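You operate a simulated robot arm through the tools that you are given. There is no shell and no other tool. Be economical: measure what you need, move in short steps, check, and stop when the job is done.

The job below is to be done with a simulated robot arm. You get a single attempt, and the scene is never put back.

Task
Crank the side sheet to DOWN and hook the dark toggle on the shade frame's peg.
Fine: Free the winch catch, and lock it after. Where these are worked on the way, their far stop is far enough and under half their travel is too little: winch catch.

Only the result counts: the job must be done as asked and must still hold three seconds after the hand-in. Knocking over, shifting, dropping, spilling or breaking anything else fails it. Flat cloth is picked up by pressing the open fingertips on it (5 to 10 N) and closing them slowly along it; thin cloth reads only 2 to 8 mm in the jaws.

Robot
A 6-joint arm with a two-finger parallel gripper, fixed in place. Base frame: the origin is at the foot of the arm, x ahead of it, y to its left, z up. Lengths are in cm, angles in degrees, forces in N, time in s.
With the tool pointing down near the work surface it reaches from about 10 to 72 cm from the base axis. Its first joint turns from -166.0 to 166.0 degrees. Payload 3.91 kg.
Tool frame: the origin (TCP) lies between the finger pads and is the grasp point; the fingertips stand 3 cm ahead of it; z points along the fingers, y is the line along which they close. The gripper opens to 11 cm. The fingers are 2 cm wide and 1 cm thick; the gripper's body (4.8 by 11.2 cm) begins 5.5 cm behind the TCP.
Orientation is told as [roll, pitch, yaw] about the base's x, y, z axes, in that order, counted from this pose: with the fingers straight down and closing along the base's y, the tool's x points along the base's -x, its y along +y and its z along -z.

Tools
- The arm moves only by the tool move_arm. Its argument "rows" is a list of rows, each an object (a shift or turn left out is 0, a gripper value left out holds the last) with "dp": the shift along the tool's x, y, z in cm, a list of three; "turn": the turn, a rotation vector about the tool's x, y, z in degrees, a list of three; "grip": the opening, from 0 (shut) to 1 (fully open). In form: [{"dp": [dx, dy, dz], "turn": [ax, ay, az], "grip": grip}, ...]. A call has 1 to 20 rows; each row shifts and turns the commanded pose from where the row before left it, along the tool's axes as they then stand. A row lasts 0.2 s, in which the tool goes at most 5 cm and 8.6 degrees; a call with a longer step from one row to the next is refused whole, and so is a gripper value outside its range. A pose out of reach is approached as far as the arm can. The call stops where the force on the tool passes 80 N (or 10 N more than at its start, if that is more) or the arm is blocked; 0.2 s more then pass. Each finger travels about 4.5 cm/s and halts on what it meets, pressing with about 26 N; the grip force reading is that of the motor and also rises with nothing between the fingers. The clock runs only during rows and for 0.2 s after the last one: add rows that do not move to give the fingers time. The reply holds the time, the measured pose of the TCP, the force on the tool along the base axes, the opening and the grip force, in the units named above and with some noise, with the torque about the TCP (base axes, N m) and any sound that the robot's microphone picked up.
- Cameras (640 x 400 px; columns grow to the right, rows downward): "scene" is fixed at [40.68, 50.43, 136.62]; the picture's right is [-0.93, 0.37, 0.00], its down [0.11, 0.26, -0.96] and it looks along [-0.35, -0.89, -0.28] (base axes); focal length 344 px, centre (320, 200). "wrist" rides on the gripper at [7.1, 2.2, -10.7] in the tool frame; the picture's right is [-0.29, 0.96, 0.00], its down [-0.76, -0.23, -0.61] and it looks along [-0.58, -0.18, 0.79] (tool axes); focal length 243 px, centre (320, 200). There is no depth. A picture from a camera that has moved, and an enlarged one, comes with that camera's place and axes in the base frame and with its lens. The place of the scene camera against the robot may be out by one fixed shift of up to 1.8 cm in any direction.
- grab_frame(camera): a new picture of that camera. It takes no simulated time.
- move_column(by): slides the trunk up (or, below 0, down) by that many cm; the arm rides with it, the base frame stays. It gives what a move gives, with no picture.
- zoom(camera, box): a new picture of the part [left, top, right, bottom] of that camera's present view, enlarged. It takes no simulated time.
- job_done(): hands the job in; it is judged then, once.

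Go step by step. Nothing tells you positions but the pictures and the camera data: compare them with the known pose of the tool, close in by small moves and look again before you grip or let go. The budget is 120 turns and 76 pictures, counting those below and the enlarged ones. Unless the task says otherwise, let go and move clear before handing in, and close with one line.

The tools are called after "Request:" by a JSON object that holds its "name" and its "arguments". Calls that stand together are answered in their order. move_arm: Moves the arm, as the interface text tells. Its arguments: {"type":"object","properties":{"rows":{"type":"array","items":{"type":"object","properties":{"dp":{"type":"array","items":{"type":"number"}},"turn":{"type":"array","items":{"type":"number"}},"grip":{"type":"number"}}}}},"required":["rows"]} The other tools are called the same way: move_column (by) slides the trunk up or down; grab_frame (camera) takes a picture; zoom (camera, box) takes an enlarged picture of a part of a camera's view; job_done () hands the job in.

At the start:

```text
time: 0.0
position: [9.1, -31.24, 131.9]
tool_rot: [0.0, 0.0, 0.0]
wrist_force: [0.0, -0.1, -0.2]
wrist_torque: [0.02, -0.03, 0.0]
grip_width: 11.01
finger_force: 0.0
trunk travel left (down, up): [-52.5, 6.5]
```

scene: 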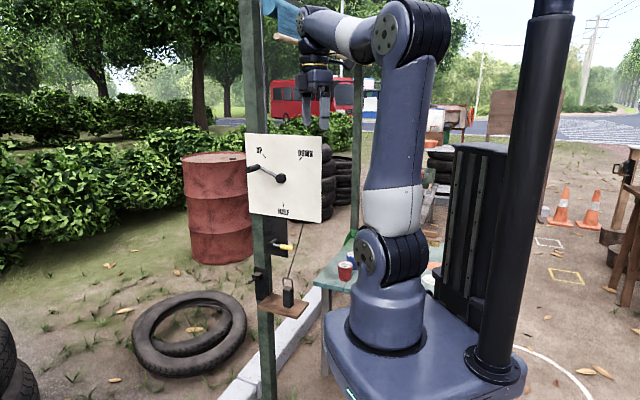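
wrist: 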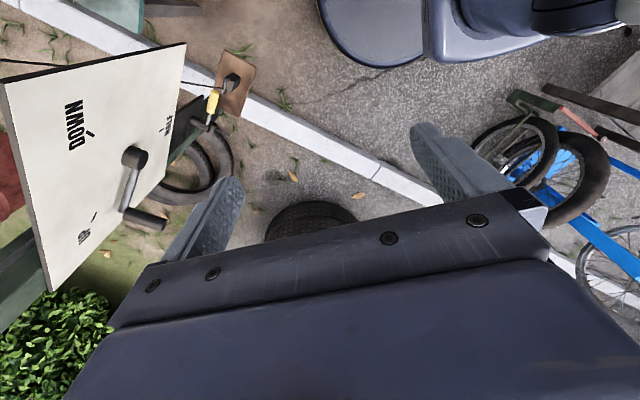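

I see a crank board with UP/DOWN/HALF marks, a handle, a yellow catch below it and a dark thing on a small shelf. I'll look closer at these first.

Request:
{"name": "zoom", "arguments": {"camera": "scene", "box": [220, 120, 350, 330]}}

Request:
{"name": "zoom", "arguments": {"camera": "scene", "box": [230, 0, 410, 130]}}

Request:
{"name": "zoom", "arguments": {"camera": "wrist", "box": [0, 20, 280, 300]}}

```text
1.90 times, centred on (285, 225) of scene
camera zoom: at [40.68, 50.43, 136.62], right [-0.93, 0.37, 0.0], down [0.11, 0.26, -0.96], along [-0.35, -0.89, -0.28], focal length 654 px, centre (387, 152)
```

zoom: 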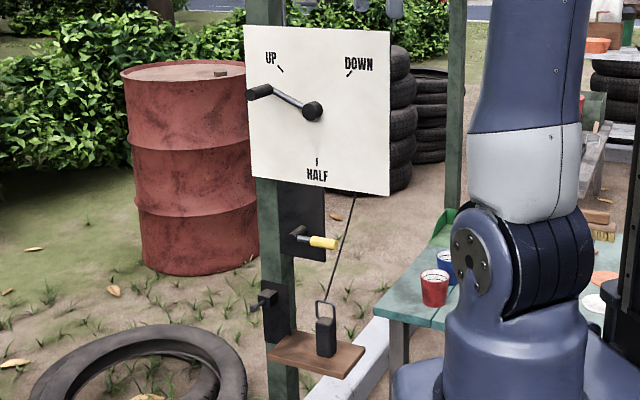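

```text
3.08 times, centred on (320, 65) of scene
camera zoom: at [40.68, 50.43, 136.62], right [-0.93, 0.37, 0.0], down [0.11, 0.26, -0.96], along [-0.35, -0.89, -0.28], focal length 1057 px, centre (320, 615)
```

zoom: 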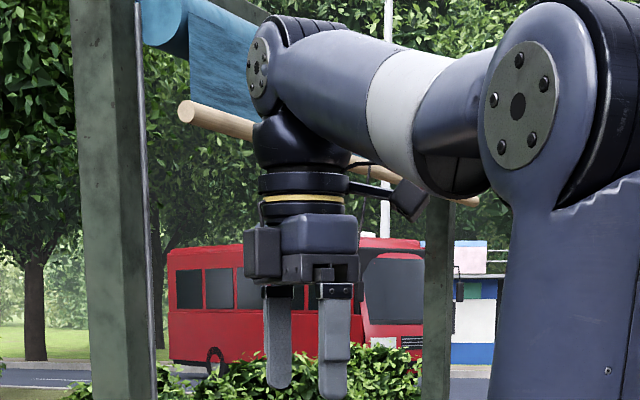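

```text
1.43 times, centred on (140, 160) of wrist
camera zoom: at [1.88, -29.04, 142.58], right [0.29, 0.96, 0.0], down [0.76, -0.23, 0.61], along [0.58, -0.18, -0.79], focal length 347 px, centre (577, 257)
```

zoom: 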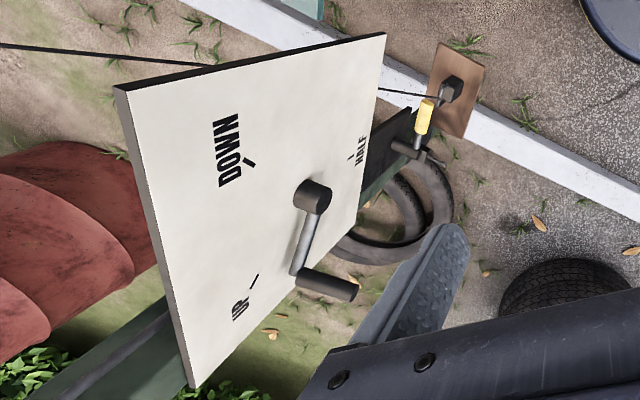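

The board faces +y, at about y=-65, and its hub is near (11,-63,108). The catch sits below it near z≈82 and the toggle lower on a shelf. I'll turn the tool horizontal, facing the board, to look at it closely.

Request:
{"name": "move_arm", "arguments": {"rows": [{"dp": [0, 0, 4]}, {"dp": [0, 0, 4]}, {"dp": [0, 0, 4]}, {"dp": [0, -1.5, 0], "turn": [8.18, 0, 0]}, {"dp": [0, -1.48, 0.21], "turn": [8.18, 0, 0]}, {"dp": [0, -1.44, 0.42], "turn": [8.18, 0, 0]}, {"dp": [0, -1.36, 0.62], "turn": [8.18, 0, 0]}, {"dp": [0, -1.26, 0.81], "turn": [8.18, 0, 0]}, {"dp": [0, -1.13, 0.98], "turn": [8.18, 0, 0]}, {"dp": [0, -0.98, 1.13], "turn": [8.18, 0, 0]}, {"dp": [0, -0.81, 1.26], "turn": [8.18, 0, 0]}, {"dp": [0, -0.62, 1.36], "turn": [8.18, 0, 0]}, {"dp": [0, -0.42, 1.44], "turn": [8.18, 0, 0]}, {"dp": [0, -0.21, 1.48], "turn": [8.2, 0, 0]}, {}, {}]}}

Request:
{"name": "grab_frame", "arguments": {"camera": "wrist"}}

Request:
{"name": "grab_frame", "arguments": {"camera": "scene"}}

```text
time: 3.4
position: [7.82, -46.56, 119.46]
tool_rot: [-83.8, 1.3, -2.6]
wrist_force: [0.4, 1.4, 0.8]
wrist_torque: [-0.01, 0.05, 0.01]
grip_width: 10.99
finger_force: 0.1
out of reach, approached as far as the arm can: row 12
trunk travel left (down, up): [-52.5, 6.5]
```

```text
70 pictures are left
camera wrist: at [1.13, -35.46, 118.59], right [0.27, 0.09, -0.96], down [0.79, 0.54, 0.28], along [0.55, -0.83, 0.08], focal length 243 px, centre (320, 200)
```

wrist: 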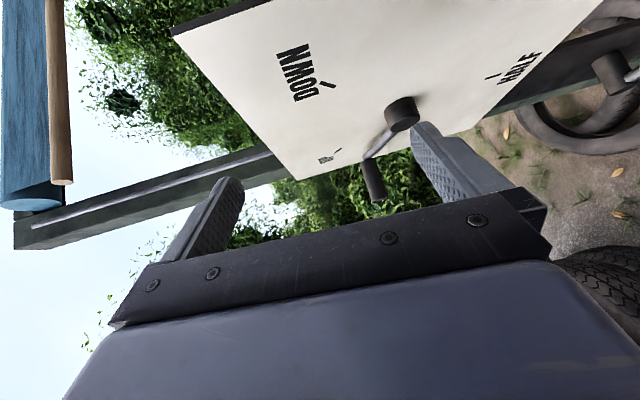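

```text
69 pictures are left
```

scene: 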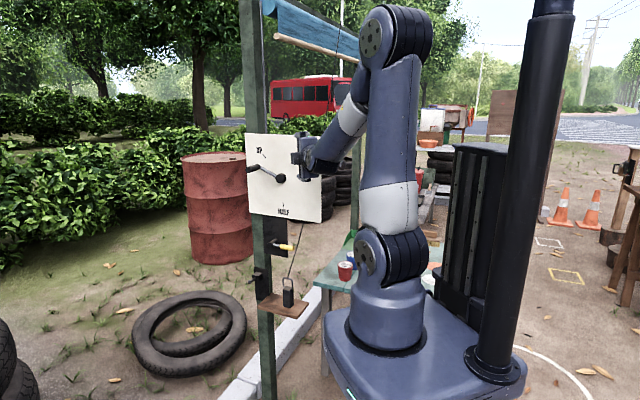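

The board's normal is turned about 45° between +x and +y. The crank is at UP, so DOWN is reached counter-clockwise through HALF. I'll go to +x and yaw the tool to face the board squarely.

Request:
{"name": "move_arm", "arguments": {"rows": [{"dp": [-4, 2.3, -0.3]}, {"dp": [-4, 2.3, -0.3]}, {"dp": [-4, 2.3, -0.3]}, {"dp": [-4, 2.3, -0.3]}, {"dp": [-4, 2.3, -0.3]}, {"turn": [0, 8.5, 0]}, {"turn": [0, 8.5, 0]}, {"turn": [0, 8.5, 0]}, {"turn": [0, 8.5, 0]}, {"turn": [0, 8.5, 0]}, {}, {}]}}

Request:
{"name": "grab_frame", "arguments": {"camera": "wrist"}}

```text
time: 6.0
position: [27.68, -44.72, 107.68]
tool_rot: [-86.2, 5.3, -45.1]
wrist_force: [0.2, -0.3, -0.1]
wrist_torque: [0.02, -0.02, 0.01]
grip_width: 11.0
finger_force: 0.2
trunk travel left (down, up): [-52.5, 6.5]
```

```text
68 pictures are left
camera wrist: at [30.17, -31.91, 106.89], right [0.19, -0.1, -0.98], down [0.97, -0.14, 0.2], along [-0.15, -0.99, 0.07], focal length 243 px, centre (320, 200)
```

wrist: 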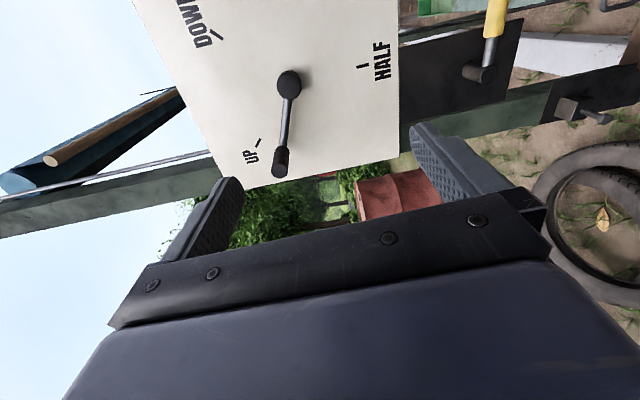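

The geometry is now good: the hub is at (9.5,-61,110), the board normal is (0.71,0.71), and the handle tip is at (20.9,-62.1,113.6). I'll straighten the tool and lower the trunk to view the catch and peg.

Request:
{"name": "move_arm", "arguments": {"rows": [{"turn": [3.8, 0, 5.3]}, {"dp": [4, 0, 0]}, {"dp": [4, 0, 0]}, {}]}}

Request:
{"name": "move_column", "arguments": {"by": -28}}

Request:
{"name": "grab_frame", "arguments": {"camera": "wrist"}}

```text
time: 7.0
position: [22.01, -38.96, 107.78]
tool_rot: [-90.0, -0.2, -45.2]
wrist_force: [0.3, 0.6, -0.4]
wrist_torque: [0.02, -0.02, 0.02]
grip_width: 11.0
finger_force: 0.0
trunk travel left (down, up): [-52.5, 6.5]
```

```text
time: 9.8
position: [21.92, -38.93, 79.79]
tool_rot: [-89.9, -0.1, -45.3]
wrist_force: [-0.2, -0.6, 0.3]
wrist_torque: [-0.02, 0.01, -0.02]
grip_width: 11.0
finger_force: 0.1
trunk travel left (down, up): [-24.5, 34.5]
```

```text
67 pictures are left
camera wrist: at [24.63, -26.36, 77.63], right [0.21, -0.21, -0.96], down [0.97, -0.11, 0.23], along [-0.15, -0.97, 0.18], focal length 243 px, centre (320, 200)
```

wrist: 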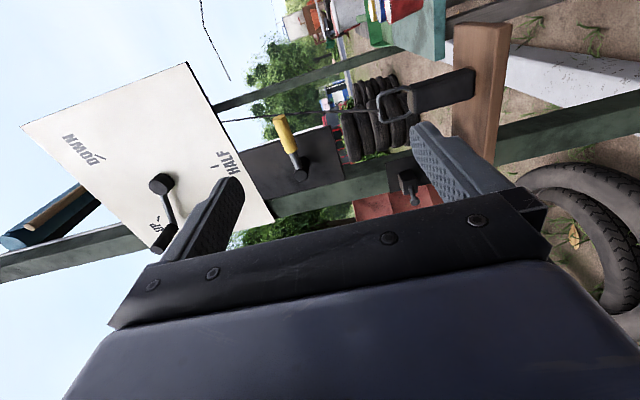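

The catch, peg, shelf and toggle are all in view. I'll zoom in on them.

Request:
{"name": "zoom", "arguments": {"camera": "wrist", "box": [200, 0, 530, 206]}}

Request:
{"name": "zoom", "arguments": {"camera": "scene", "box": [235, 220, 345, 330]}}

```text
1.94 times, centred on (365, 103) of wrist
camera zoom: at [24.63, -26.36, 77.63], right [0.21, -0.21, -0.96], down [0.97, -0.11, 0.23], along [-0.15, -0.97, 0.18], focal length 470 px, centre (233, 388)
```

zoom: 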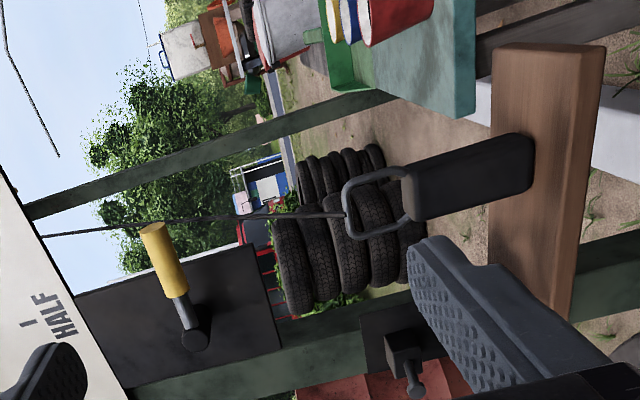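

```text
3.64 times, centred on (290, 275) of scene
camera zoom: at [40.68, 50.43, 136.62], right [-0.93, 0.37, 0.0], down [0.11, 0.26, -0.96], along [-0.35, -0.89, -0.28], focal length 1249 px, centre (429, -73)
```

zoom: 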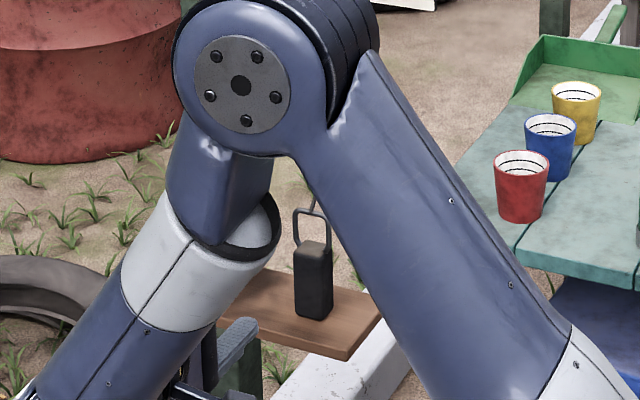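

I place the lever pivot at (14.9,-60.8,86.4), with the yellow grip running horizontally to about (9,-53,85.5). I'll straddle it with narrowed fingers, stopping just short to check.

Request:
{"name": "move_arm", "arguments": {"rows": [{"dp": [-2.3, -3, 2], "grip": 0.36}, {"dp": [-2.2, -3, 2]}, {"dp": [0, 0, 2.5]}, {"dp": [0, 0, 2.5]}, {"dp": [0, 0, 2]}, {}, {}, {}, {}]}}

Request:
{"name": "grab_frame", "arguments": {"camera": "wrist"}}

Request:
{"name": "zoom", "arguments": {"camera": "scene", "box": [230, 200, 350, 320]}}

```text
time: 11.8
position: [17.32, -49.68, 85.84]
tool_rot: [-90.0, -0.1, -45.2]
wrist_force: [-0.1, -0.5, 0.0]
wrist_torque: [-0.03, 0.03, -0.02]
grip_width: 3.98
finger_force: 0.0
trunk travel left (down, up): [-24.5, 34.5]
```

```text
64 pictures are left
camera wrist: at [19.9, -37.08, 83.75], right [0.21, -0.21, -0.96], down [0.97, -0.11, 0.23], along [-0.15, -0.97, 0.18], focal length 243 px, centre (320, 200)
```

wrist: 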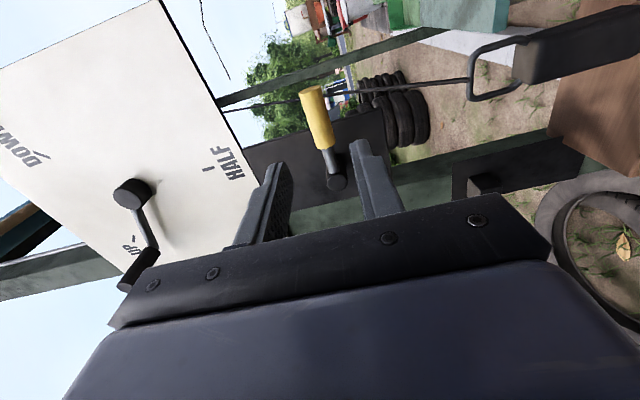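

```text
3.33 times, centred on (290, 260) of scene
camera zoom: at [40.68, 50.43, 136.62], right [-0.93, 0.37, 0.0], down [0.11, 0.26, -0.96], along [-0.35, -0.89, -0.28], focal length 1145 px, centre (420, 0)
```

zoom: 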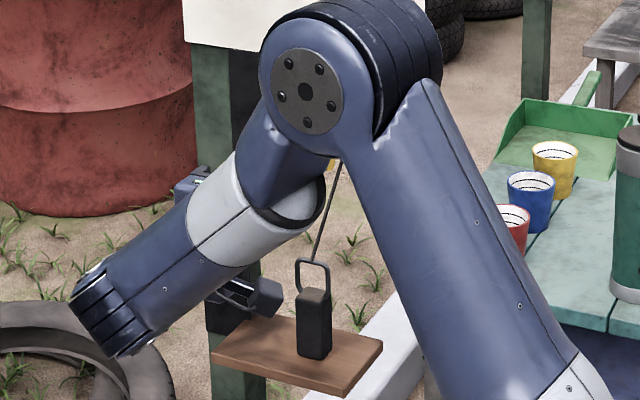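

The grip is centred in z at about 86, between the fingers. I'll advance to straddle it.

Request:
{"name": "move_arm", "arguments": {"rows": [{"dp": [0, 0, 2]}, {"dp": [0, 0, 2]}, {"dp": [0, 0, 2]}, {"dp": [0, 0, 1]}, {"dp": [0, 0, 1]}, {"dp": [0, 0, 1]}, {}]}}

Request:
{"name": "grab_frame", "arguments": {"camera": "wrist"}}

```text
time: 13.4
position: [11.1, -56.24, 86.06]
tool_rot: [-90.0, -0.1, -45.3]
wrist_force: [-0.5, -0.2, -0.1]
wrist_torque: [-0.03, 0.02, 0.0]
grip_width: 3.94
finger_force: 0.0
trunk travel left (down, up): [-24.5, 34.5]
```

```text
62 pictures are left
camera wrist: at [13.68, -43.69, 83.81], right [0.21, -0.21, -0.96], down [0.97, -0.11, 0.23], along [-0.15, -0.97, 0.18], focal length 243 px, centre (320, 200)
```

wrist: 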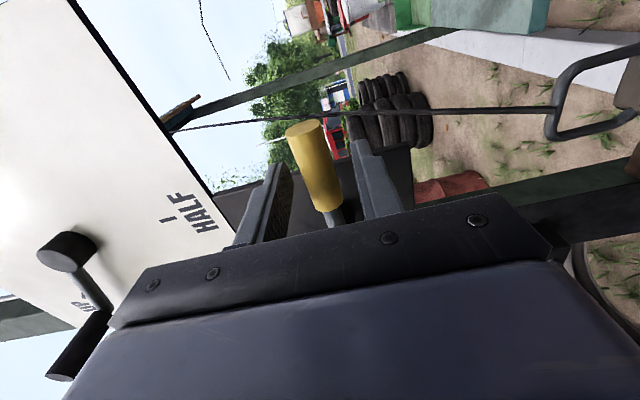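

The lever is between the fingers. I'll probe upward gently first.

Request:
{"name": "move_arm", "arguments": {"rows": [{"dp": [0, -0.5, 0]}, {"dp": [0, -0.5, 0]}, {"dp": [0, -0.3, 0]}, {"dp": [0, -0.3, 0]}, {"dp": [0, -0.3, 0]}]}}

```text
time: 14.6
position: [11.14, -56.25, 87.33]
tool_rot: [-89.7, 0.0, -45.2]
wrist_force: [0.8, 5.5, -15.0]
wrist_torque: [0.3, -0.1, 0.01]
grip_width: 4.67
finger_force: 7.6
trunk travel left (down, up): [-24.5, 34.5]
```

There is resistance upward. I'll probe downward.

Request:
{"name": "move_arm", "arguments": {"rows": [{"dp": [0, 0.6, 0]}, {"dp": [0, 0.7, 0]}, {"dp": [0, 0.6, 0]}, {"dp": [0, 0.5, 0]}, {"dp": [0, 0.4, 0]}, {"dp": [0, 0.3, 0]}, {"dp": [0, 0.3, 0]}]}}

Request:
{"name": "grab_frame", "arguments": {"camera": "wrist"}}

```text
time: 16.2
position: [10.98, -56.27, 84.36]
tool_rot: [-90.1, -0.2, -45.4]
wrist_force: [0.3, 0.0, 0.6]
wrist_torque: [-0.02, 0.0, 0.0]
grip_width: 4.0
finger_force: 0.1
trunk travel left (down, up): [-24.5, 34.5]
```

```text
61 pictures are left
camera wrist: at [13.61, -43.64, 82.15], right [0.21, -0.21, -0.96], down [0.97, -0.11, 0.23], along [-0.15, -0.97, 0.18], focal length 243 px, centre (320, 200)
```

wrist: 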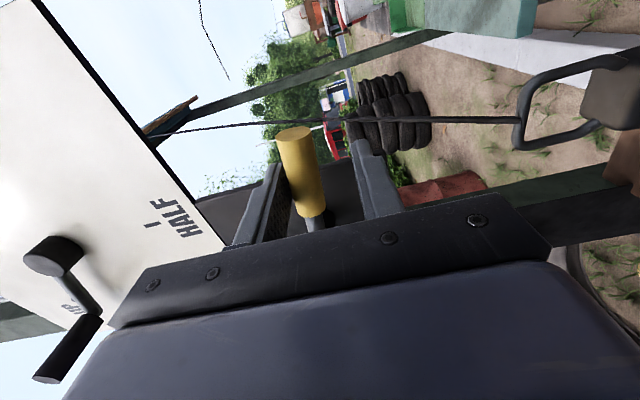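

Request:
{"name": "move_arm", "arguments": {"rows": [{"dp": [0, 0.4, 0]}, {"dp": [0, 0.4, 0]}, {"dp": [0, 0.4, 0]}, {"dp": [0, 0.4, 0]}]}}

Request:
{"name": "grab_frame", "arguments": {"camera": "wrist"}}

```text
time: 17.2
position: [11.07, -56.22, 82.85]
tool_rot: [-90.0, -0.3, -45.3]
wrist_force: [-0.7, 0.3, -0.8]
wrist_torque: [0.01, 0.01, 0.0]
grip_width: 3.98
finger_force: 0.1
trunk travel left (down, up): [-24.5, 34.5]
```

```text
60 pictures are left
camera wrist: at [13.53, -43.66, 80.55], right [0.21, -0.21, -0.96], down [0.97, -0.11, 0.23], along [-0.15, -0.97, 0.18], focal length 243 px, centre (320, 200)
```

wrist: 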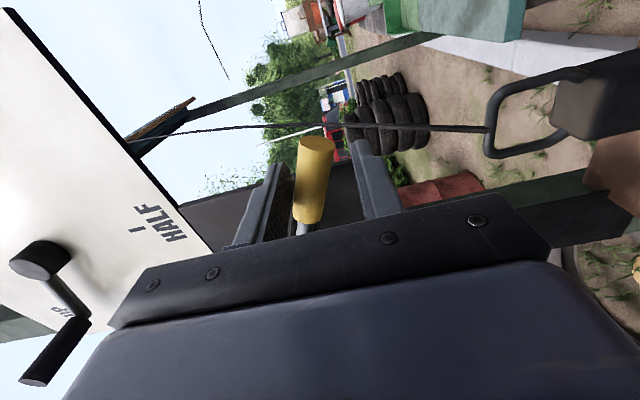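

The lever swings down freely. I'll follow its arc about the pivot, turning the tool with it.

Request:
{"name": "move_arm", "arguments": {"rows": [{"dp": [-0.47, 0.87, 0], "turn": [0, 0, 8]}, {"dp": [-0.47, 0.87, 0], "turn": [0, 0, 8]}, {"dp": [-0.47, 0.87, 0], "turn": [0, 0, 8]}, {}]}}

Request:
{"name": "grab_frame", "arguments": {"camera": "wrist"}}

```text
time: 18.2
position: [12.21, -57.53, 80.34]
tool_rot: [-90.0, -24.3, -45.3]
wrist_force: [0.9, 0.0, 0.0]
wrist_torque: [-0.02, -0.01, 0.04]
grip_width: 3.96
finger_force: 0.1
trunk travel left (down, up): [-24.5, 34.5]
```

```text
59 pictures are left
camera wrist: at [15.92, -45.98, 75.5], right [0.46, -0.47, -0.75], down [0.85, 0.0, 0.52], along [-0.24, -0.88, 0.4], focal length 243 px, centre (320, 200)
```

wrist: 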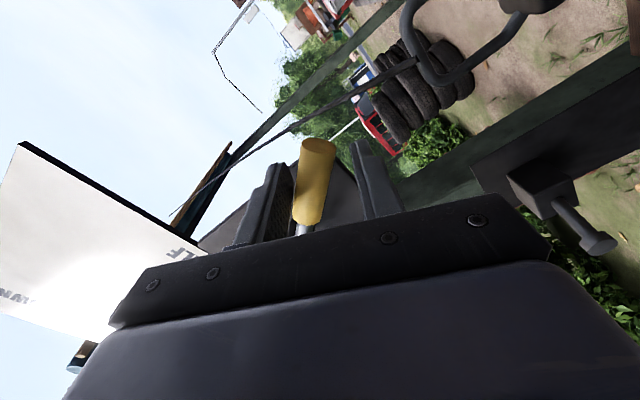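

Request:
{"name": "move_arm", "arguments": {"rows": [{"dp": [-0.47, 0.87, 0], "turn": [0, 0, 8]}, {"dp": [-0.47, 0.87, 0], "turn": [0, 0, 8]}, {"dp": [-0.47, 0.87, 0], "turn": [0, 0, 8]}, {}]}}

Request:
{"name": "grab_frame", "arguments": {"camera": "wrist"}}

```text
time: 19.2
position: [14.22, -59.28, 78.91]
tool_rot: [-90.0, -48.2, -45.3]
wrist_force: [0.0, -0.7, 0.3]
wrist_torque: [0.05, 0.0, -0.05]
grip_width: 3.96
finger_force: 0.1
trunk travel left (down, up): [-24.5, 34.5]
```

```text
58 pictures are left
camera wrist: at [19.56, -49.42, 72.14], right [0.64, -0.64, -0.42], down [0.67, 0.19, 0.72], along [-0.38, -0.74, 0.55], focal length 243 px, centre (320, 200)
```

wrist: 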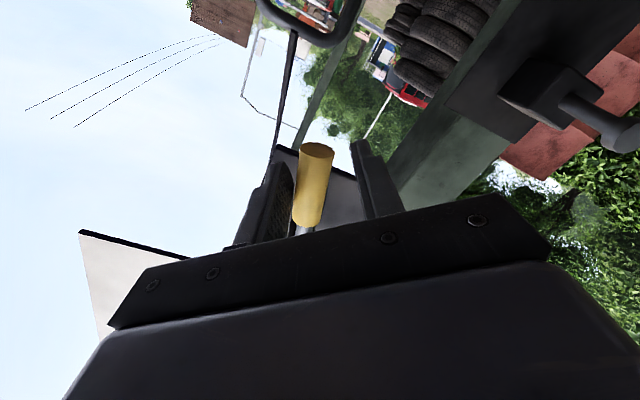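

Request:
{"name": "move_arm", "arguments": {"rows": [{"dp": [-0.47, 0.87, 0], "turn": [0, 0, 8]}, {"dp": [-0.24, 0.44, 0], "turn": [0, 0, 4]}, {"dp": [-0.24, 0.44, 0], "turn": [0, 0, 4]}, {}]}}

Request:
{"name": "grab_frame", "arguments": {"camera": "wrist"}}

```text
time: 20.2
position: [15.17, -60.38, 78.7]
tool_rot: [-90.2, -64.5, -45.4]
wrist_force: [-24.8, 27.5, 6.7]
wrist_torque: [-0.29, -0.62, -0.55]
grip_width: 5.78
finger_force: 18.1
trunk travel left (down, up): [-24.5, 34.5]
```

```text
57 pictures are left
camera wrist: at [22.03, -52.1, 71.36], right [0.69, -0.71, -0.15], down [0.52, 0.34, 0.78], along [-0.5, -0.62, 0.6], focal length 243 px, centre (320, 200)
```

wrist: 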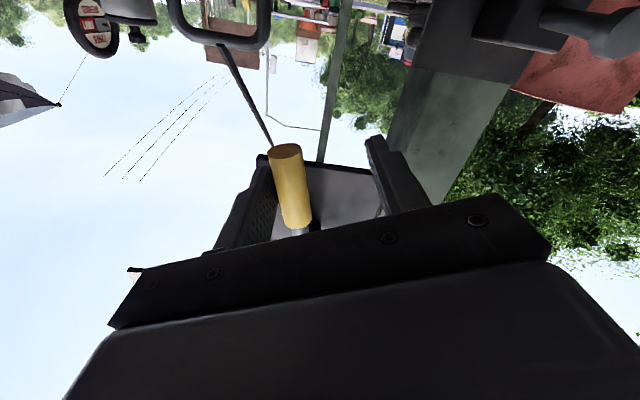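

The lever reached its far stop. I'll back off, withdraw and check that it stays.

Request:
{"name": "move_arm", "arguments": {"rows": [{"dp": [0.24, -0.44, 0], "turn": [0, 0, -4]}, {"dp": [0.24, -0.44, 0], "turn": [0, 0, -4]}, {"dp": [0.3, -0.5, 0], "grip": 0.45}, {}, {"dp": [0, 0, -2]}, {"dp": [0, 0, -3]}, {"dp": [0, 0, -3]}, {"dp": [0, 0, -3]}, {"dp": [0, 0, -3]}, {"dp": [0, 0, -3]}, {"turn": [0, 0, -8]}, {"turn": [0, 0, -8]}, {"turn": [0, 0, -8]}, {"turn": [0, 0, -8]}, {"turn": [0, 0, -8]}, {"turn": [0, 0, -8]}, {"turn": [0, 0, -8]}, {}]}}

Request:
{"name": "grab_frame", "arguments": {"camera": "wrist"}}

```text
time: 24.0
position: [26.41, -47.59, 78.69]
tool_rot: [-90.0, 0.0, -45.3]
wrist_force: [-0.5, 0.9, 0.1]
wrist_torque: [0.0, 0.01, 0.0]
grip_width: 4.94
finger_force: 0.1
trunk travel left (down, up): [-24.5, 34.5]
```

```text
56 pictures are left
camera wrist: at [28.98, -35.02, 76.55], right [0.2, -0.21, -0.96], down [0.97, -0.11, 0.23], along [-0.15, -0.97, 0.18], focal length 243 px, centre (320, 200)
```

wrist: 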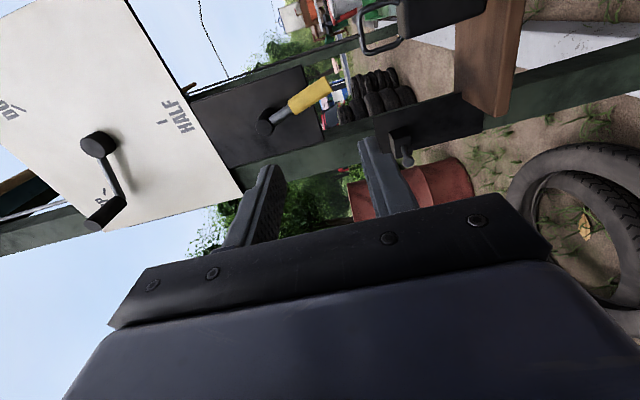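

The catch stays at about 60° down. Next is the crank: raise the trunk and line up on its handle.

Request:
{"name": "move_column", "arguments": {"by": 28}}

Request:
{"name": "move_arm", "arguments": {"rows": [{"dp": [-3.1, -3.4, 1]}, {"dp": [-3.1, -3.4, 1]}, {"dp": [0, 0, 2]}, {"dp": [0, 0, 2]}, {}, {}]}}

Request:
{"name": "grab_frame", "arguments": {"camera": "wrist"}}

```text
time: 26.9
position: [26.42, -47.65, 106.66]
tool_rot: [-90.0, -0.1, -45.3]
wrist_force: [0.7, 0.2, 0.2]
wrist_torque: [0.0, -0.01, 0.0]
grip_width: 4.95
finger_force: 0.0
trunk travel left (down, up): [-52.5, 6.5]
```

```text
time: 28.3
position: [26.56, -56.25, 113.47]
tool_rot: [-90.0, -0.1, -45.3]
wrist_force: [0.4, 0.2, 0.5]
wrist_torque: [-0.02, 0.01, -0.03]
grip_width: 4.95
finger_force: 0.1
trunk travel left (down, up): [-52.5, 6.5]
```

```text
55 pictures are left
camera wrist: at [29.18, -43.63, 111.33], right [0.21, -0.21, -0.96], down [0.97, -0.11, 0.23], along [-0.15, -0.97, 0.18], focal length 243 px, centre (320, 200)
```

wrist: 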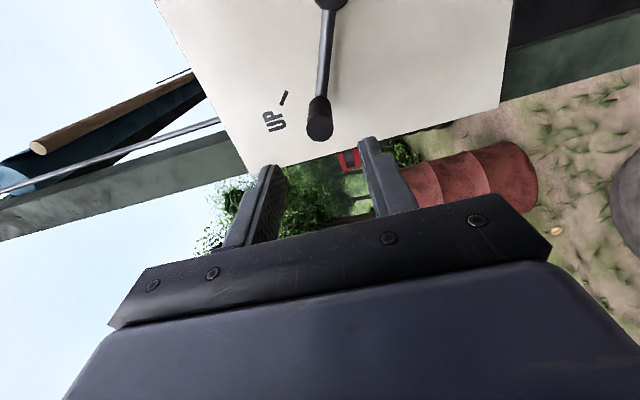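

The handle tip sits right between the fingers. I'll advance and grip it.

Request:
{"name": "move_arm", "arguments": {"rows": [{"dp": [0, 0, 2]}, {"dp": [0, 0, 2]}, {"dp": [0, 0, 2]}, {"dp": [0, 0, 1.5]}, {"dp": [0, 0, 1.5]}, {}, {"grip": 0.3}, {"grip": 0.2}, {"grip": 0.1}, {"grip": 0.0}, {"grip": 0.0}]}}

Request:
{"name": "grab_frame", "arguments": {"camera": "wrist"}}

```text
time: 30.7
position: [20.14, -62.69, 113.68]
tool_rot: [-90.0, -0.1, -45.4]
wrist_force: [-0.8, 1.4, -4.6]
wrist_torque: [-0.18, -0.12, 0.17]
grip_width: 2.19
finger_force: 44.8
trunk travel left (down, up): [-52.5, 6.5]
```

```text
54 pictures are left
camera wrist: at [22.75, -50.03, 111.31], right [0.21, -0.21, -0.96], down [0.97, -0.11, 0.23], along [-0.16, -0.97, 0.18], focal length 243 px, centre (320, 200)
```

wrist: 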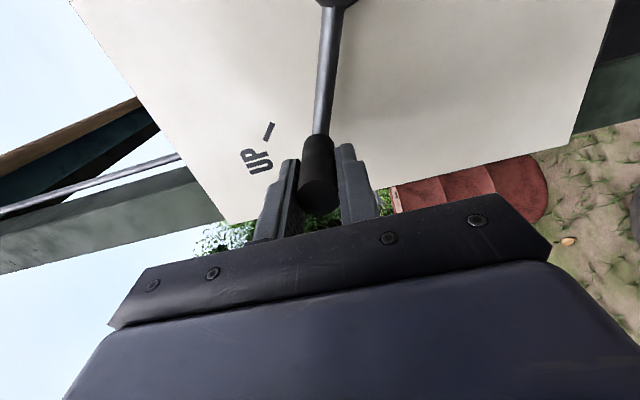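

Gripped (2.2 cm). I'll turn the crank counter-clockwise in small steps about the hub (radius 9.4 cm) and watch the forces.

Request:
{"name": "move_arm", "arguments": {"rows": [{"dp": [-0.44, 1.26, 0]}, {"dp": [-0.25, 1.29, 0]}, {"dp": [-0.07, 1.31, 0]}]}}

Request:
{"name": "zoom", "arguments": {"camera": "scene", "box": [220, 0, 420, 320]}}

```text
time: 31.5
position: [20.67, -63.18, 109.6]
tool_rot: [-90.0, -0.1, -45.2]
wrist_force: [3.2, -1.4, 5.4]
wrist_torque: [0.29, 0.26, -0.2]
grip_width: 2.16
finger_force: 44.9
trunk travel left (down, up): [-52.5, 6.5]
```

```text
1.25 times, centred on (320, 160) of scene
camera zoom: at [40.68, 50.43, 136.62], right [-0.93, 0.37, 0.0], down [0.11, 0.26, -0.96], along [-0.35, -0.89, -0.28], focal length 429 px, centre (320, 250)
```

zoom: 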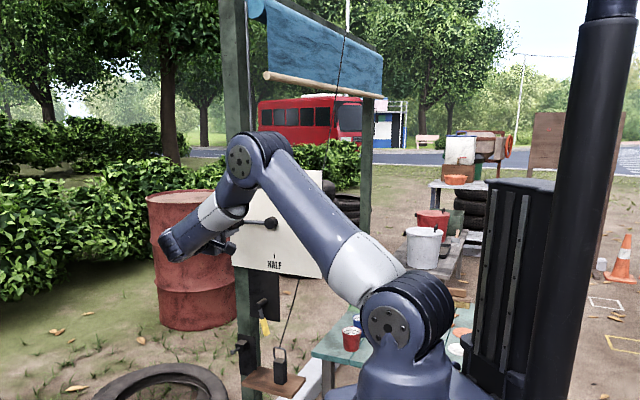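

Request:
{"name": "move_arm", "arguments": {"rows": [{"dp": [0.12, 1.32, 0]}, {"dp": [0.29, 1.28, 0]}, {"dp": [0.47, 1.23, 0]}, {"dp": [0.64, 1.15, 0]}, {"dp": [0.79, 1.05, 0]}, {"dp": [0.93, 0.93, 0]}]}}

Request:
{"name": "grab_frame", "arguments": {"camera": "wrist"}}

```text
time: 32.9
position: [18.39, -60.99, 102.91]
tool_rot: [-90.0, -0.2, -45.3]
wrist_force: [-2.2, -3.5, 6.4]
wrist_torque: [0.26, 0.28, 0.13]
grip_width: 2.17
finger_force: 44.8
trunk travel left (down, up): [-52.5, 6.5]
```

```text
52 pictures are left
camera wrist: at [20.94, -48.12, 100.76], right [0.21, -0.21, -0.96], down [0.97, -0.11, 0.23], along [-0.16, -0.97, 0.18], focal length 243 px, centre (320, 200)
```

wrist: 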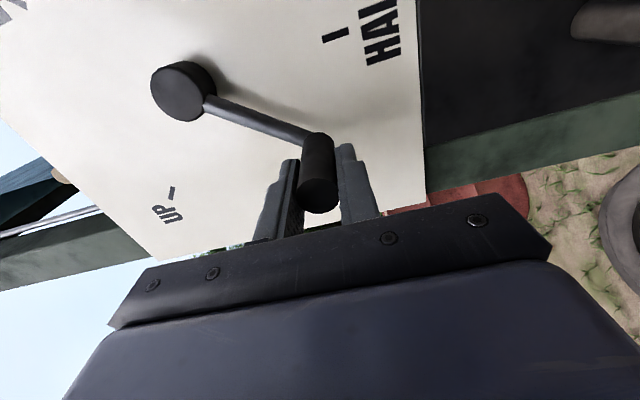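

Request:
{"name": "move_arm", "arguments": {"rows": [{"dp": [1.05, 0.79, 0]}, {"dp": [1.15, 0.64, 0]}, {"dp": [1.23, 0.47, 0]}, {"dp": [1.28, 0.29, 0]}, {"dp": [1.32, 0.12, 0]}, {"dp": [1.31, -0.07, 0]}, {"dp": [1.29, -0.25, 0]}, {"dp": [1.24, -0.43, 0]}]}}

Request:
{"name": "grab_frame", "arguments": {"camera": "wrist"}}

```text
time: 34.7
position: [11.85, -54.39, 101.96]
tool_rot: [-91.0, -1.1, -44.5]
wrist_force: [1.7, -0.9, -0.4]
wrist_torque: [0.01, 0.03, -0.01]
grip_width: 0.0
finger_force: 37.6
trunk travel left (down, up): [-52.5, 6.5]
stopped in row 8: the force on the tool passed its limit at 82 N (the readings are from after the stop); the commanded pose is now the measured one
```

```text
51 pictures are left
camera wrist: at [14.37, -41.81, 99.36], right [0.21, -0.23, -0.95], down [0.97, -0.09, 0.23], along [-0.14, -0.97, 0.2], focal length 243 px, centre (320, 200)
```

wrist: 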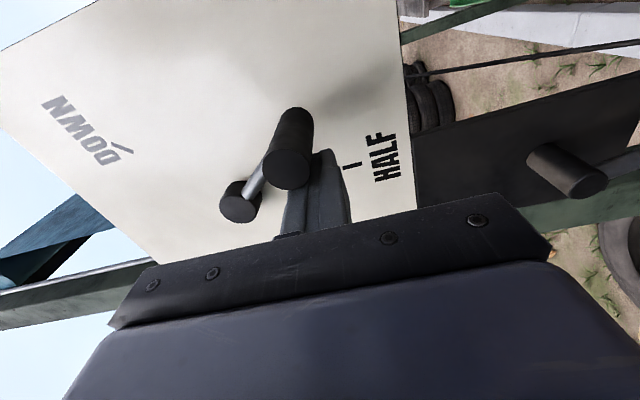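

The fingers slipped past HALF, where there is probably a detent. The crank is now at about 305°, so I'll back out, open and regrip.

Request:
{"name": "move_arm", "arguments": {"rows": [{"dp": [0, 0, -2], "turn": [-1, 0.8, -1.1]}, {"dp": [0, 0, -3]}, {"dp": [0, 0, -4], "grip": 0.45}, {}, {}, {}, {"dp": [2.1, -0.7, 0]}, {}]}}

Request:
{"name": "grab_frame", "arguments": {"camera": "wrist"}}

Request:
{"name": "zoom", "arguments": {"camera": "scene", "box": [220, 0, 420, 320]}}

```text
time: 36.5
position: [16.7, -46.85, 102.72]
tool_rot: [-90.1, -0.1, -45.5]
wrist_force: [-0.1, 0.7, 0.6]
wrist_torque: [-0.03, -0.03, 0.03]
grip_width: 4.93
finger_force: 0.0
trunk travel left (down, up): [-52.5, 6.5]
```

```text
50 pictures are left
camera wrist: at [19.36, -34.23, 100.47], right [0.2, -0.21, -0.96], down [0.97, -0.11, 0.23], along [-0.16, -0.97, 0.18], focal length 243 px, centre (320, 200)
```

wrist: 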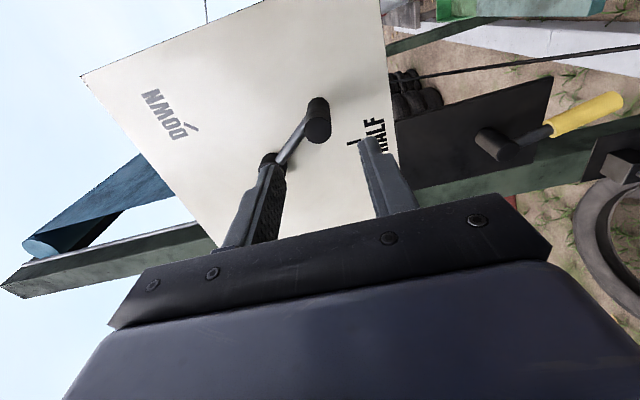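

```text
1.25 times, centred on (320, 160) of scene
camera zoom: at [40.68, 50.43, 136.62], right [-0.93, 0.37, 0.0], down [0.11, 0.26, -0.96], along [-0.35, -0.89, -0.28], focal length 429 px, centre (320, 250)
```

zoom: 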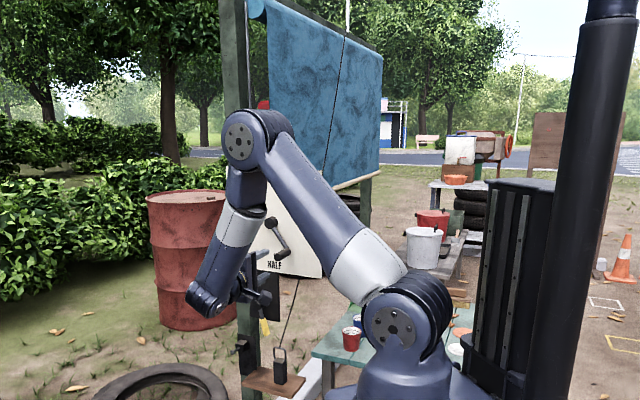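

Aligned with the handle again. I'll advance and grip.

Request:
{"name": "move_arm", "arguments": {"rows": [{"dp": [0.4, 0, 2]}, {"dp": [0, 0, 2]}, {"dp": [0, 0, 2]}, {"dp": [0, 0, 1.5]}, {"dp": [0, 0, 1.8]}, {}, {"grip": 0.3}, {"grip": 0.2}, {"grip": 0.1}, {"grip": 0.0}, {"grip": 0.0}]}}

Request:
{"name": "grab_frame", "arguments": {"camera": "wrist"}}

```text
time: 38.9
position: [10.14, -52.96, 102.84]
tool_rot: [-90.1, -0.1, -45.3]
wrist_force: [-1.4, 1.0, -3.8]
wrist_torque: [0.21, -0.04, 0.19]
grip_width: 2.16
finger_force: 44.8
trunk travel left (down, up): [-52.5, 6.5]
```

```text
48 pictures are left
camera wrist: at [12.67, -40.35, 100.58], right [0.2, -0.21, -0.96], down [0.97, -0.11, 0.23], along [-0.16, -0.97, 0.18], focal length 243 px, centre (320, 200)
```

wrist: 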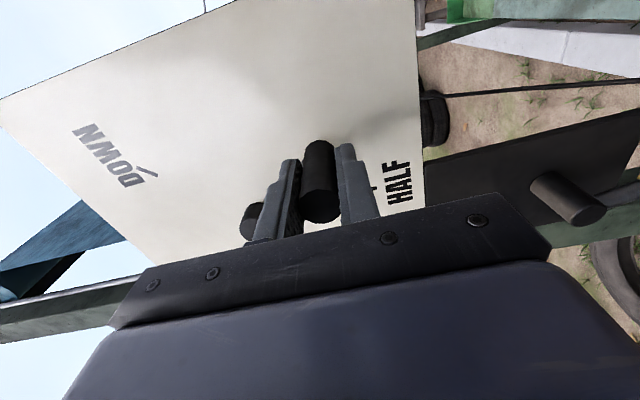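

Request:
{"name": "move_arm", "arguments": {"rows": [{"dp": [1.08, -0.58, 0]}, {"dp": [0.85, -0.95, 0]}, {"dp": [0.71, -1.05, 0]}, {"dp": [0.56, -1.15, 0]}]}}

Request:
{"name": "grab_frame", "arguments": {"camera": "wrist"}}

```text
time: 39.9
position: [7.74, -50.7, 106.44]
tool_rot: [-90.0, -0.1, -45.4]
wrist_force: [-1.5, -8.3, -0.5]
wrist_torque: [0.45, -0.22, 0.41]
grip_width: 2.15
finger_force: 45.0
trunk travel left (down, up): [-52.5, 6.5]
```

```text
47 pictures are left
camera wrist: at [10.35, -38.01, 104.23], right [0.2, -0.21, -0.96], down [0.97, -0.11, 0.23], along [-0.16, -0.97, 0.18], focal length 243 px, centre (320, 200)
```

wrist: 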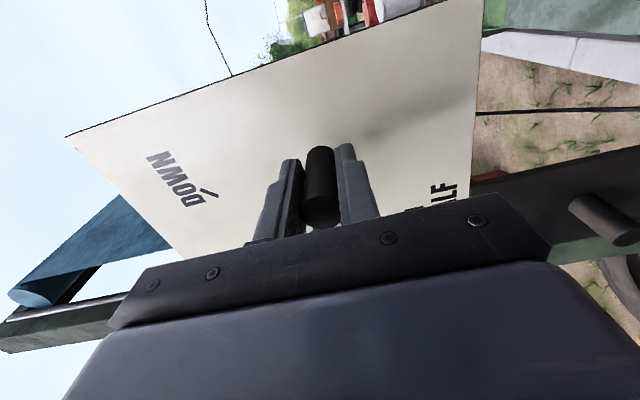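

Request:
{"name": "move_arm", "arguments": {"rows": [{"dp": [0.4, -1.22, 0]}, {"dp": [0.22, -1.25, 0]}, {"dp": [0.04, -1.28, 0]}, {"dp": [-0.13, -1.27, 0]}, {"dp": [-0.31, -1.24, 0]}]}}

Request:
{"name": "grab_frame", "arguments": {"camera": "wrist"}}

```text
time: 41.1
position: [7.51, -50.34, 112.67]
tool_rot: [-90.0, 0.0, -45.4]
wrist_force: [-8.0, -6.9, -5.6]
wrist_torque: [0.3, 0.25, -0.1]
grip_width: 2.19
finger_force: 45.7
trunk travel left (down, up): [-52.5, 6.5]
```

```text
46 pictures are left
camera wrist: at [10.12, -37.71, 110.42], right [0.2, -0.21, -0.96], down [0.97, -0.11, 0.23], along [-0.16, -0.97, 0.18], focal length 243 px, centre (320, 200)
```

wrist: 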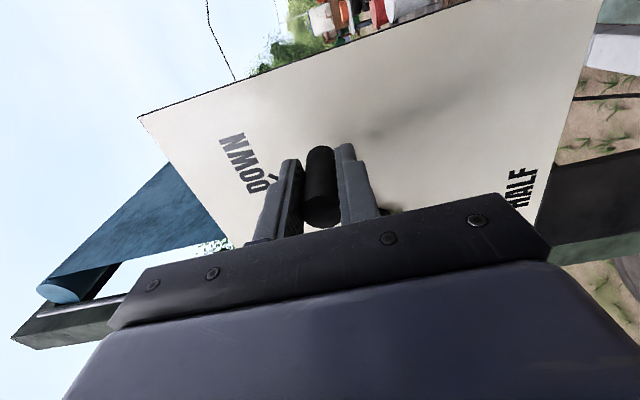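

Request:
{"name": "move_arm", "arguments": {"rows": [{"dp": [-0.48, -1.18, 0]}, {"dp": [-0.63, -1.11, 0]}, {"dp": [-0.58, -0.76, 0]}]}}

Request:
{"name": "grab_frame", "arguments": {"camera": "wrist"}}

```text
time: 41.9
position: [8.51, -51.35, 115.71]
tool_rot: [-90.0, 0.0, -45.3]
wrist_force: [3.3, 4.6, -7.8]
wrist_torque: [0.48, 0.09, -0.27]
grip_width: 2.16
finger_force: 45.2
trunk travel left (down, up): [-52.5, 6.5]
```

```text
45 pictures are left
camera wrist: at [11.24, -38.83, 113.57], right [0.2, -0.21, -0.96], down [0.97, -0.11, 0.23], along [-0.15, -0.97, 0.18], focal length 243 px, centre (320, 200)
```

wrist: 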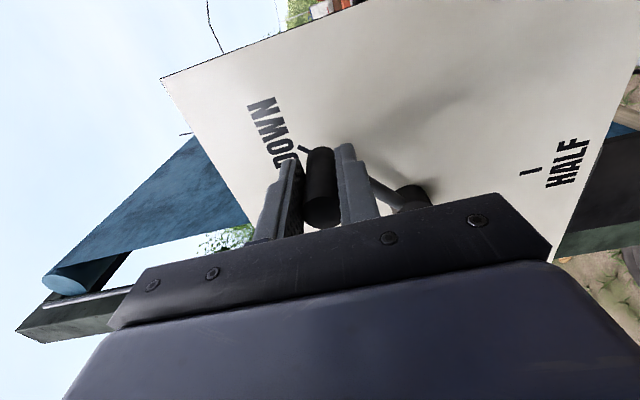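

Request:
{"name": "move_arm", "arguments": {"rows": [{"dp": [-0.45, -0.5, 0]}, {"dp": [-0.48, -0.47, 0]}, {}]}}

Request:
{"name": "zoom", "arguments": {"camera": "scene", "box": [220, 0, 420, 320]}}

```text
time: 42.7
position: [9.08, -51.94, 116.44]
tool_rot: [-89.8, 0.3, -45.6]
wrist_force: [-7.4, 28.0, -32.3]
wrist_torque: [-0.17, 0.73, 0.06]
grip_width: 2.16
finger_force: 45.0
trunk travel left (down, up): [-52.5, 6.5]
```

```text
1.25 times, centred on (320, 160) of scene
camera zoom: at [40.68, 50.43, 136.62], right [-0.93, 0.37, 0.0], down [0.11, 0.26, -0.96], along [-0.35, -0.89, -0.28], focal length 429 px, centre (320, 250)
```

zoom: 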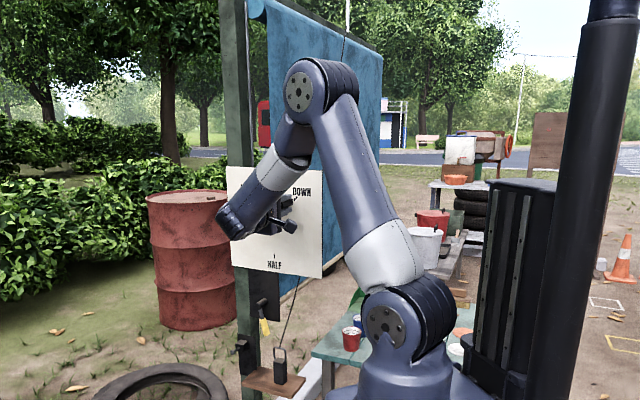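

The crank hit its stop at the DOWN mark (~43°), with the sheet fully down. I'll release, withdraw and check that it stays.

Request:
{"name": "move_arm", "arguments": {"rows": [{"dp": [0.25, 0.25, 0]}, {"grip": 0.2}, {"grip": 0.4}, {"grip": 0.45}, {"grip": 0.45}, {"dp": [0, 0, -3]}, {"dp": [0, 0, -4]}, {"dp": [0, 0, -4]}, {"dp": [0, 0, -4]}, {}]}}

Request:
{"name": "grab_frame", "arguments": {"camera": "wrist"}}

```text
time: 44.9
position: [19.86, -41.44, 116.35]
tool_rot: [-90.1, 0.0, -45.4]
wrist_force: [0.5, 0.4, -0.9]
wrist_torque: [-0.01, 0.01, -0.05]
grip_width: 4.97
finger_force: 0.1
trunk travel left (down, up): [-52.5, 6.5]
```

```text
43 pictures are left
camera wrist: at [22.43, -28.84, 114.18], right [0.2, -0.21, -0.96], down [0.97, -0.11, 0.23], along [-0.16, -0.97, 0.18], focal length 243 px, centre (320, 200)
```

wrist: 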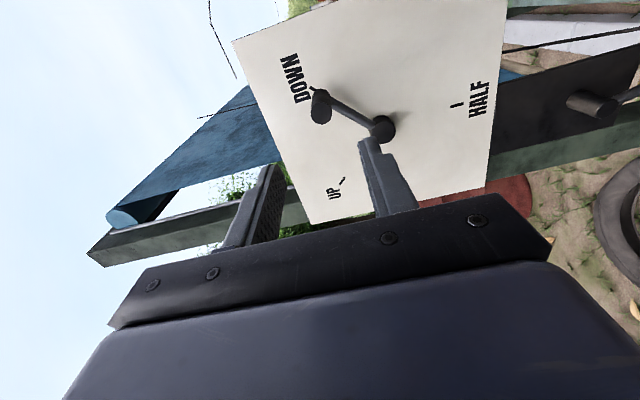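

The crank rests at DOWN. Now I'll lock the catch: lower the trunk, turn the tool to match the lever angle, and straddle it again.

Request:
{"name": "move_column", "arguments": {"by": -28}}

Request:
{"name": "move_arm", "arguments": {"rows": [{"dp": [-3.6, 2.5, 0], "grip": 0.36}, {"dp": [-3.5, 2.5, 0]}, {"dp": [0, 2.5, 0]}, {"turn": [0, 0, 8]}, {"turn": [0, 0, 8]}, {"turn": [0, 0, 8]}, {"turn": [0, 0, 8]}, {"turn": [0, 0, 8]}, {"turn": [0, 0, 8]}, {"turn": [0, 0, 8]}, {"dp": [0, 0, 3]}, {"dp": [0, 0, 3]}, {}]}}

Request:
{"name": "grab_frame", "arguments": {"camera": "wrist"}}

```text
time: 47.7
position: [19.83, -41.53, 88.41]
tool_rot: [-90.1, 0.0, -45.3]
wrist_force: [-0.3, -0.8, 0.2]
wrist_torque: [0.0, 0.02, -0.04]
grip_width: 4.93
finger_force: 0.1
trunk travel left (down, up): [-24.5, 34.5]
```

```text
time: 50.5
position: [20.5, -50.77, 80.96]
tool_rot: [-90.0, -56.1, -45.2]
wrist_force: [0.5, 0.5, -0.3]
wrist_torque: [0.03, -0.01, -0.01]
grip_width: 3.97
finger_force: 0.0
trunk travel left (down, up): [-24.5, 34.5]
```

```text
42 pictures are left
camera wrist: at [26.52, -41.66, 73.82], right [0.67, -0.68, -0.29], down [0.6, 0.26, 0.76], along [-0.44, -0.68, 0.58], focal length 243 px, centre (320, 200)
```

wrist: 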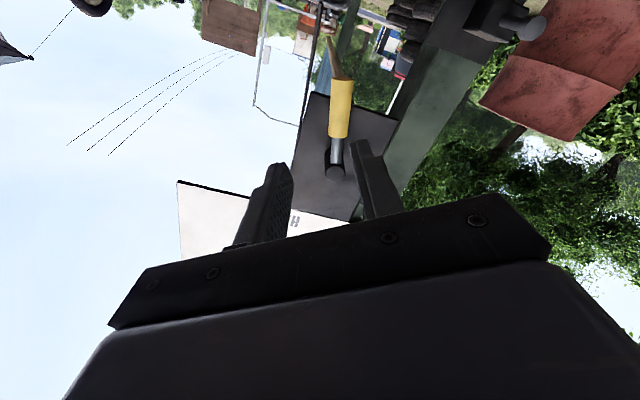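

Request:
{"name": "move_arm", "arguments": {"rows": [{"dp": [0, 0.3, 2]}, {"dp": [0, 0, 2]}, {"dp": [0, 0, 2]}, {"dp": [0, 0, 2]}, {"dp": [0, 0, 1.5]}, {}]}}

Request:
{"name": "grab_frame", "arguments": {"camera": "wrist"}}

```text
time: 51.7
position: [14.36, -57.35, 80.41]
tool_rot: [-89.4, -55.7, -45.7]
wrist_force: [-1.7, 0.2, 0.1]
wrist_torque: [0.01, 0.0, 0.04]
grip_width: 3.97
finger_force: 0.1
trunk travel left (down, up): [-24.5, 34.5]
stopped in row 5: the force on the tool passed its limit at 102 N (the readings are from after the stop); the commanded pose is now the measured one
```

```text
41 pictures are left
camera wrist: at [20.42, -48.06, 73.32], right [0.67, -0.68, -0.3], down [0.6, 0.26, 0.76], along [-0.44, -0.69, 0.58], focal length 243 px, centre (320, 200)
```

wrist: 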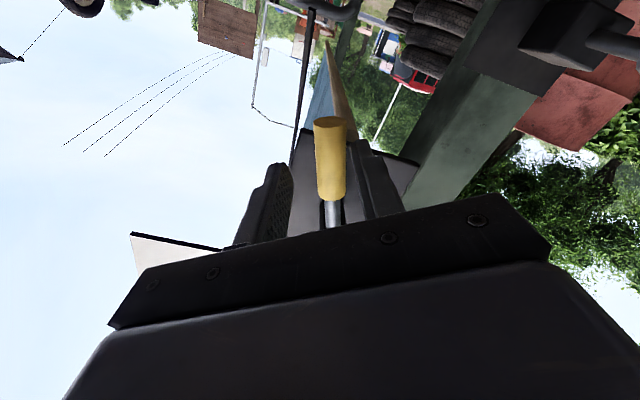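

A finger touched the lever because it hangs steeper (about 70°) than the tool angle. I'll back off, rotate 14° more about the pivot and try again.

Request:
{"name": "move_arm", "arguments": {"rows": [{"dp": [0, 0, -2]}, {"dp": [0, 0, -2]}, {"dp": [0, 0.76, 0], "turn": [0, 0, 7]}, {"dp": [0, 0.76, 0], "turn": [0, 0, 7]}, {}]}}

Request:
{"name": "grab_frame", "arguments": {"camera": "wrist"}}

```text
time: 52.9
position: [18.5, -55.32, 79.63]
tool_rot: [-89.1, -69.7, -45.8]
wrist_force: [-0.8, 0.5, 0.4]
wrist_torque: [0.01, 0.02, -0.01]
grip_width: 3.96
finger_force: 0.0
trunk travel left (down, up): [-24.5, 34.5]
```

```text
40 pictures are left
camera wrist: at [25.71, -47.36, 72.23], right [0.71, -0.7, -0.06], down [0.46, 0.39, 0.8], along [-0.54, -0.59, 0.6], focal length 243 px, centre (320, 200)
```

wrist: 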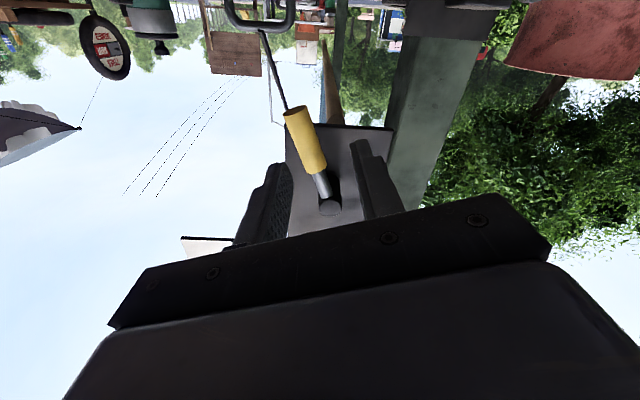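

I compute the lever at about 70°, about 1.1 cm toward the left finger. I'll shift and advance.

Request:
{"name": "move_arm", "arguments": {"rows": [{"dp": [0, -1.0, 0]}, {"dp": [0, 0, 1.5]}, {"dp": [0, 0, 1.5]}, {"dp": [0, 0, 1]}, {"dp": [0, 0, 1]}, {}]}}

Request:
{"name": "grab_frame", "arguments": {"camera": "wrist"}}

```text
time: 54.3
position: [14.32, -58.18, 79.93]
tool_rot: [-89.1, -69.8, -45.8]
wrist_force: [0.5, -0.8, 0.2]
wrist_torque: [0.02, 0.0, 0.01]
grip_width: 3.96
finger_force: 0.1
trunk travel left (down, up): [-24.5, 34.5]
```

```text
39 pictures are left
camera wrist: at [21.55, -50.14, 72.55], right [0.71, -0.7, -0.06], down [0.46, 0.39, 0.8], along [-0.54, -0.59, 0.6], focal length 243 px, centre (320, 200)
```

wrist: 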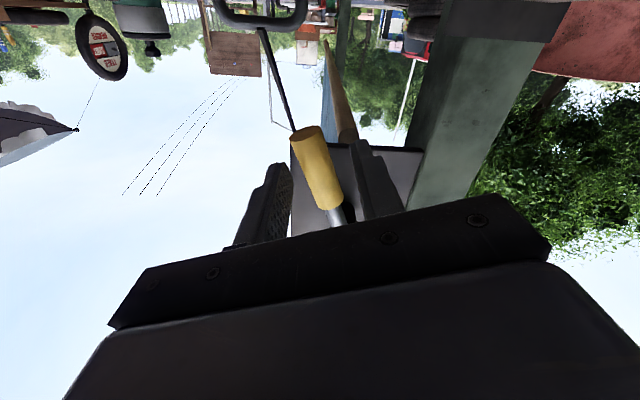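

Well straddled. I'll swing the lever back up.

Request:
{"name": "move_arm", "arguments": {"rows": [{"dp": [0, -0.93, 0], "turn": [0, 0, -8]}, {"dp": [0, -0.93, 0], "turn": [0, 0, -8]}, {"dp": [0, -0.93, 0], "turn": [0, 0, -8]}, {"dp": [0, -0.93, 0], "turn": [0, 0, -8]}, {"dp": [0, -0.93, 0], "turn": [0, 0, -8]}, {"dp": [0, -0.93, 0], "turn": [0, 0, -8]}, {}]}}

Request:
{"name": "grab_frame", "arguments": {"camera": "wrist"}}

```text
time: 55.9
position: [11.31, -55.15, 83.54]
tool_rot: [-89.7, -21.7, -45.2]
wrist_force: [-0.7, 0.3, 0.0]
wrist_torque: [0.04, -0.02, 0.02]
grip_width: 3.98
finger_force: 0.4
trunk travel left (down, up): [-24.5, 34.5]
```

```text
38 pictures are left
camera wrist: at [14.79, -43.37, 78.87], right [0.44, -0.44, -0.78], down [0.87, -0.01, 0.5], along [-0.23, -0.9, 0.37], focal length 243 px, centre (320, 200)
```

wrist: 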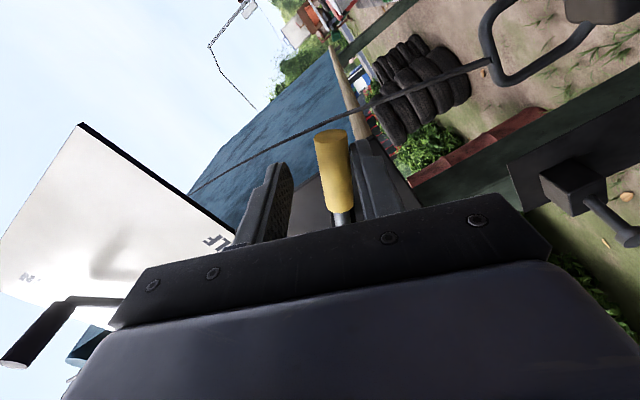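

Request:
{"name": "move_arm", "arguments": {"rows": [{"dp": [0, -0.93, 0], "turn": [0, 0, -8]}, {"dp": [0, -0.93, 0], "turn": [0, 0, -8]}, {"dp": [0, -0.7, 0], "turn": [0, 0, -5]}, {"dp": [0, -0.4, 0], "turn": [0, 0, -3]}, {}]}}

Request:
{"name": "grab_frame", "arguments": {"camera": "wrist"}}

```text
time: 57.1
position: [10.84, -54.73, 86.25]
tool_rot: [-89.7, 2.5, -44.9]
wrist_force: [-1.2, -0.8, 0.1]
wrist_torque: [-0.01, -0.02, -0.01]
grip_width: 3.98
finger_force: 0.1
trunk travel left (down, up): [-24.5, 34.5]
```

```text
37 pictures are left
camera wrist: at [13.31, -42.07, 84.44], right [0.18, -0.17, -0.97], down [0.97, -0.11, 0.2], along [-0.14, -0.98, 0.15], focal length 243 px, centre (320, 200)
```

wrist: 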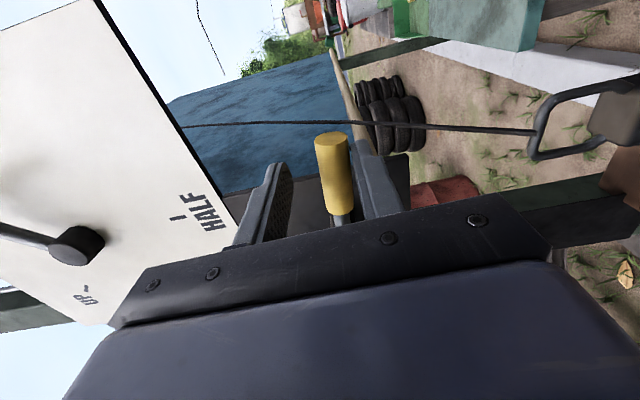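

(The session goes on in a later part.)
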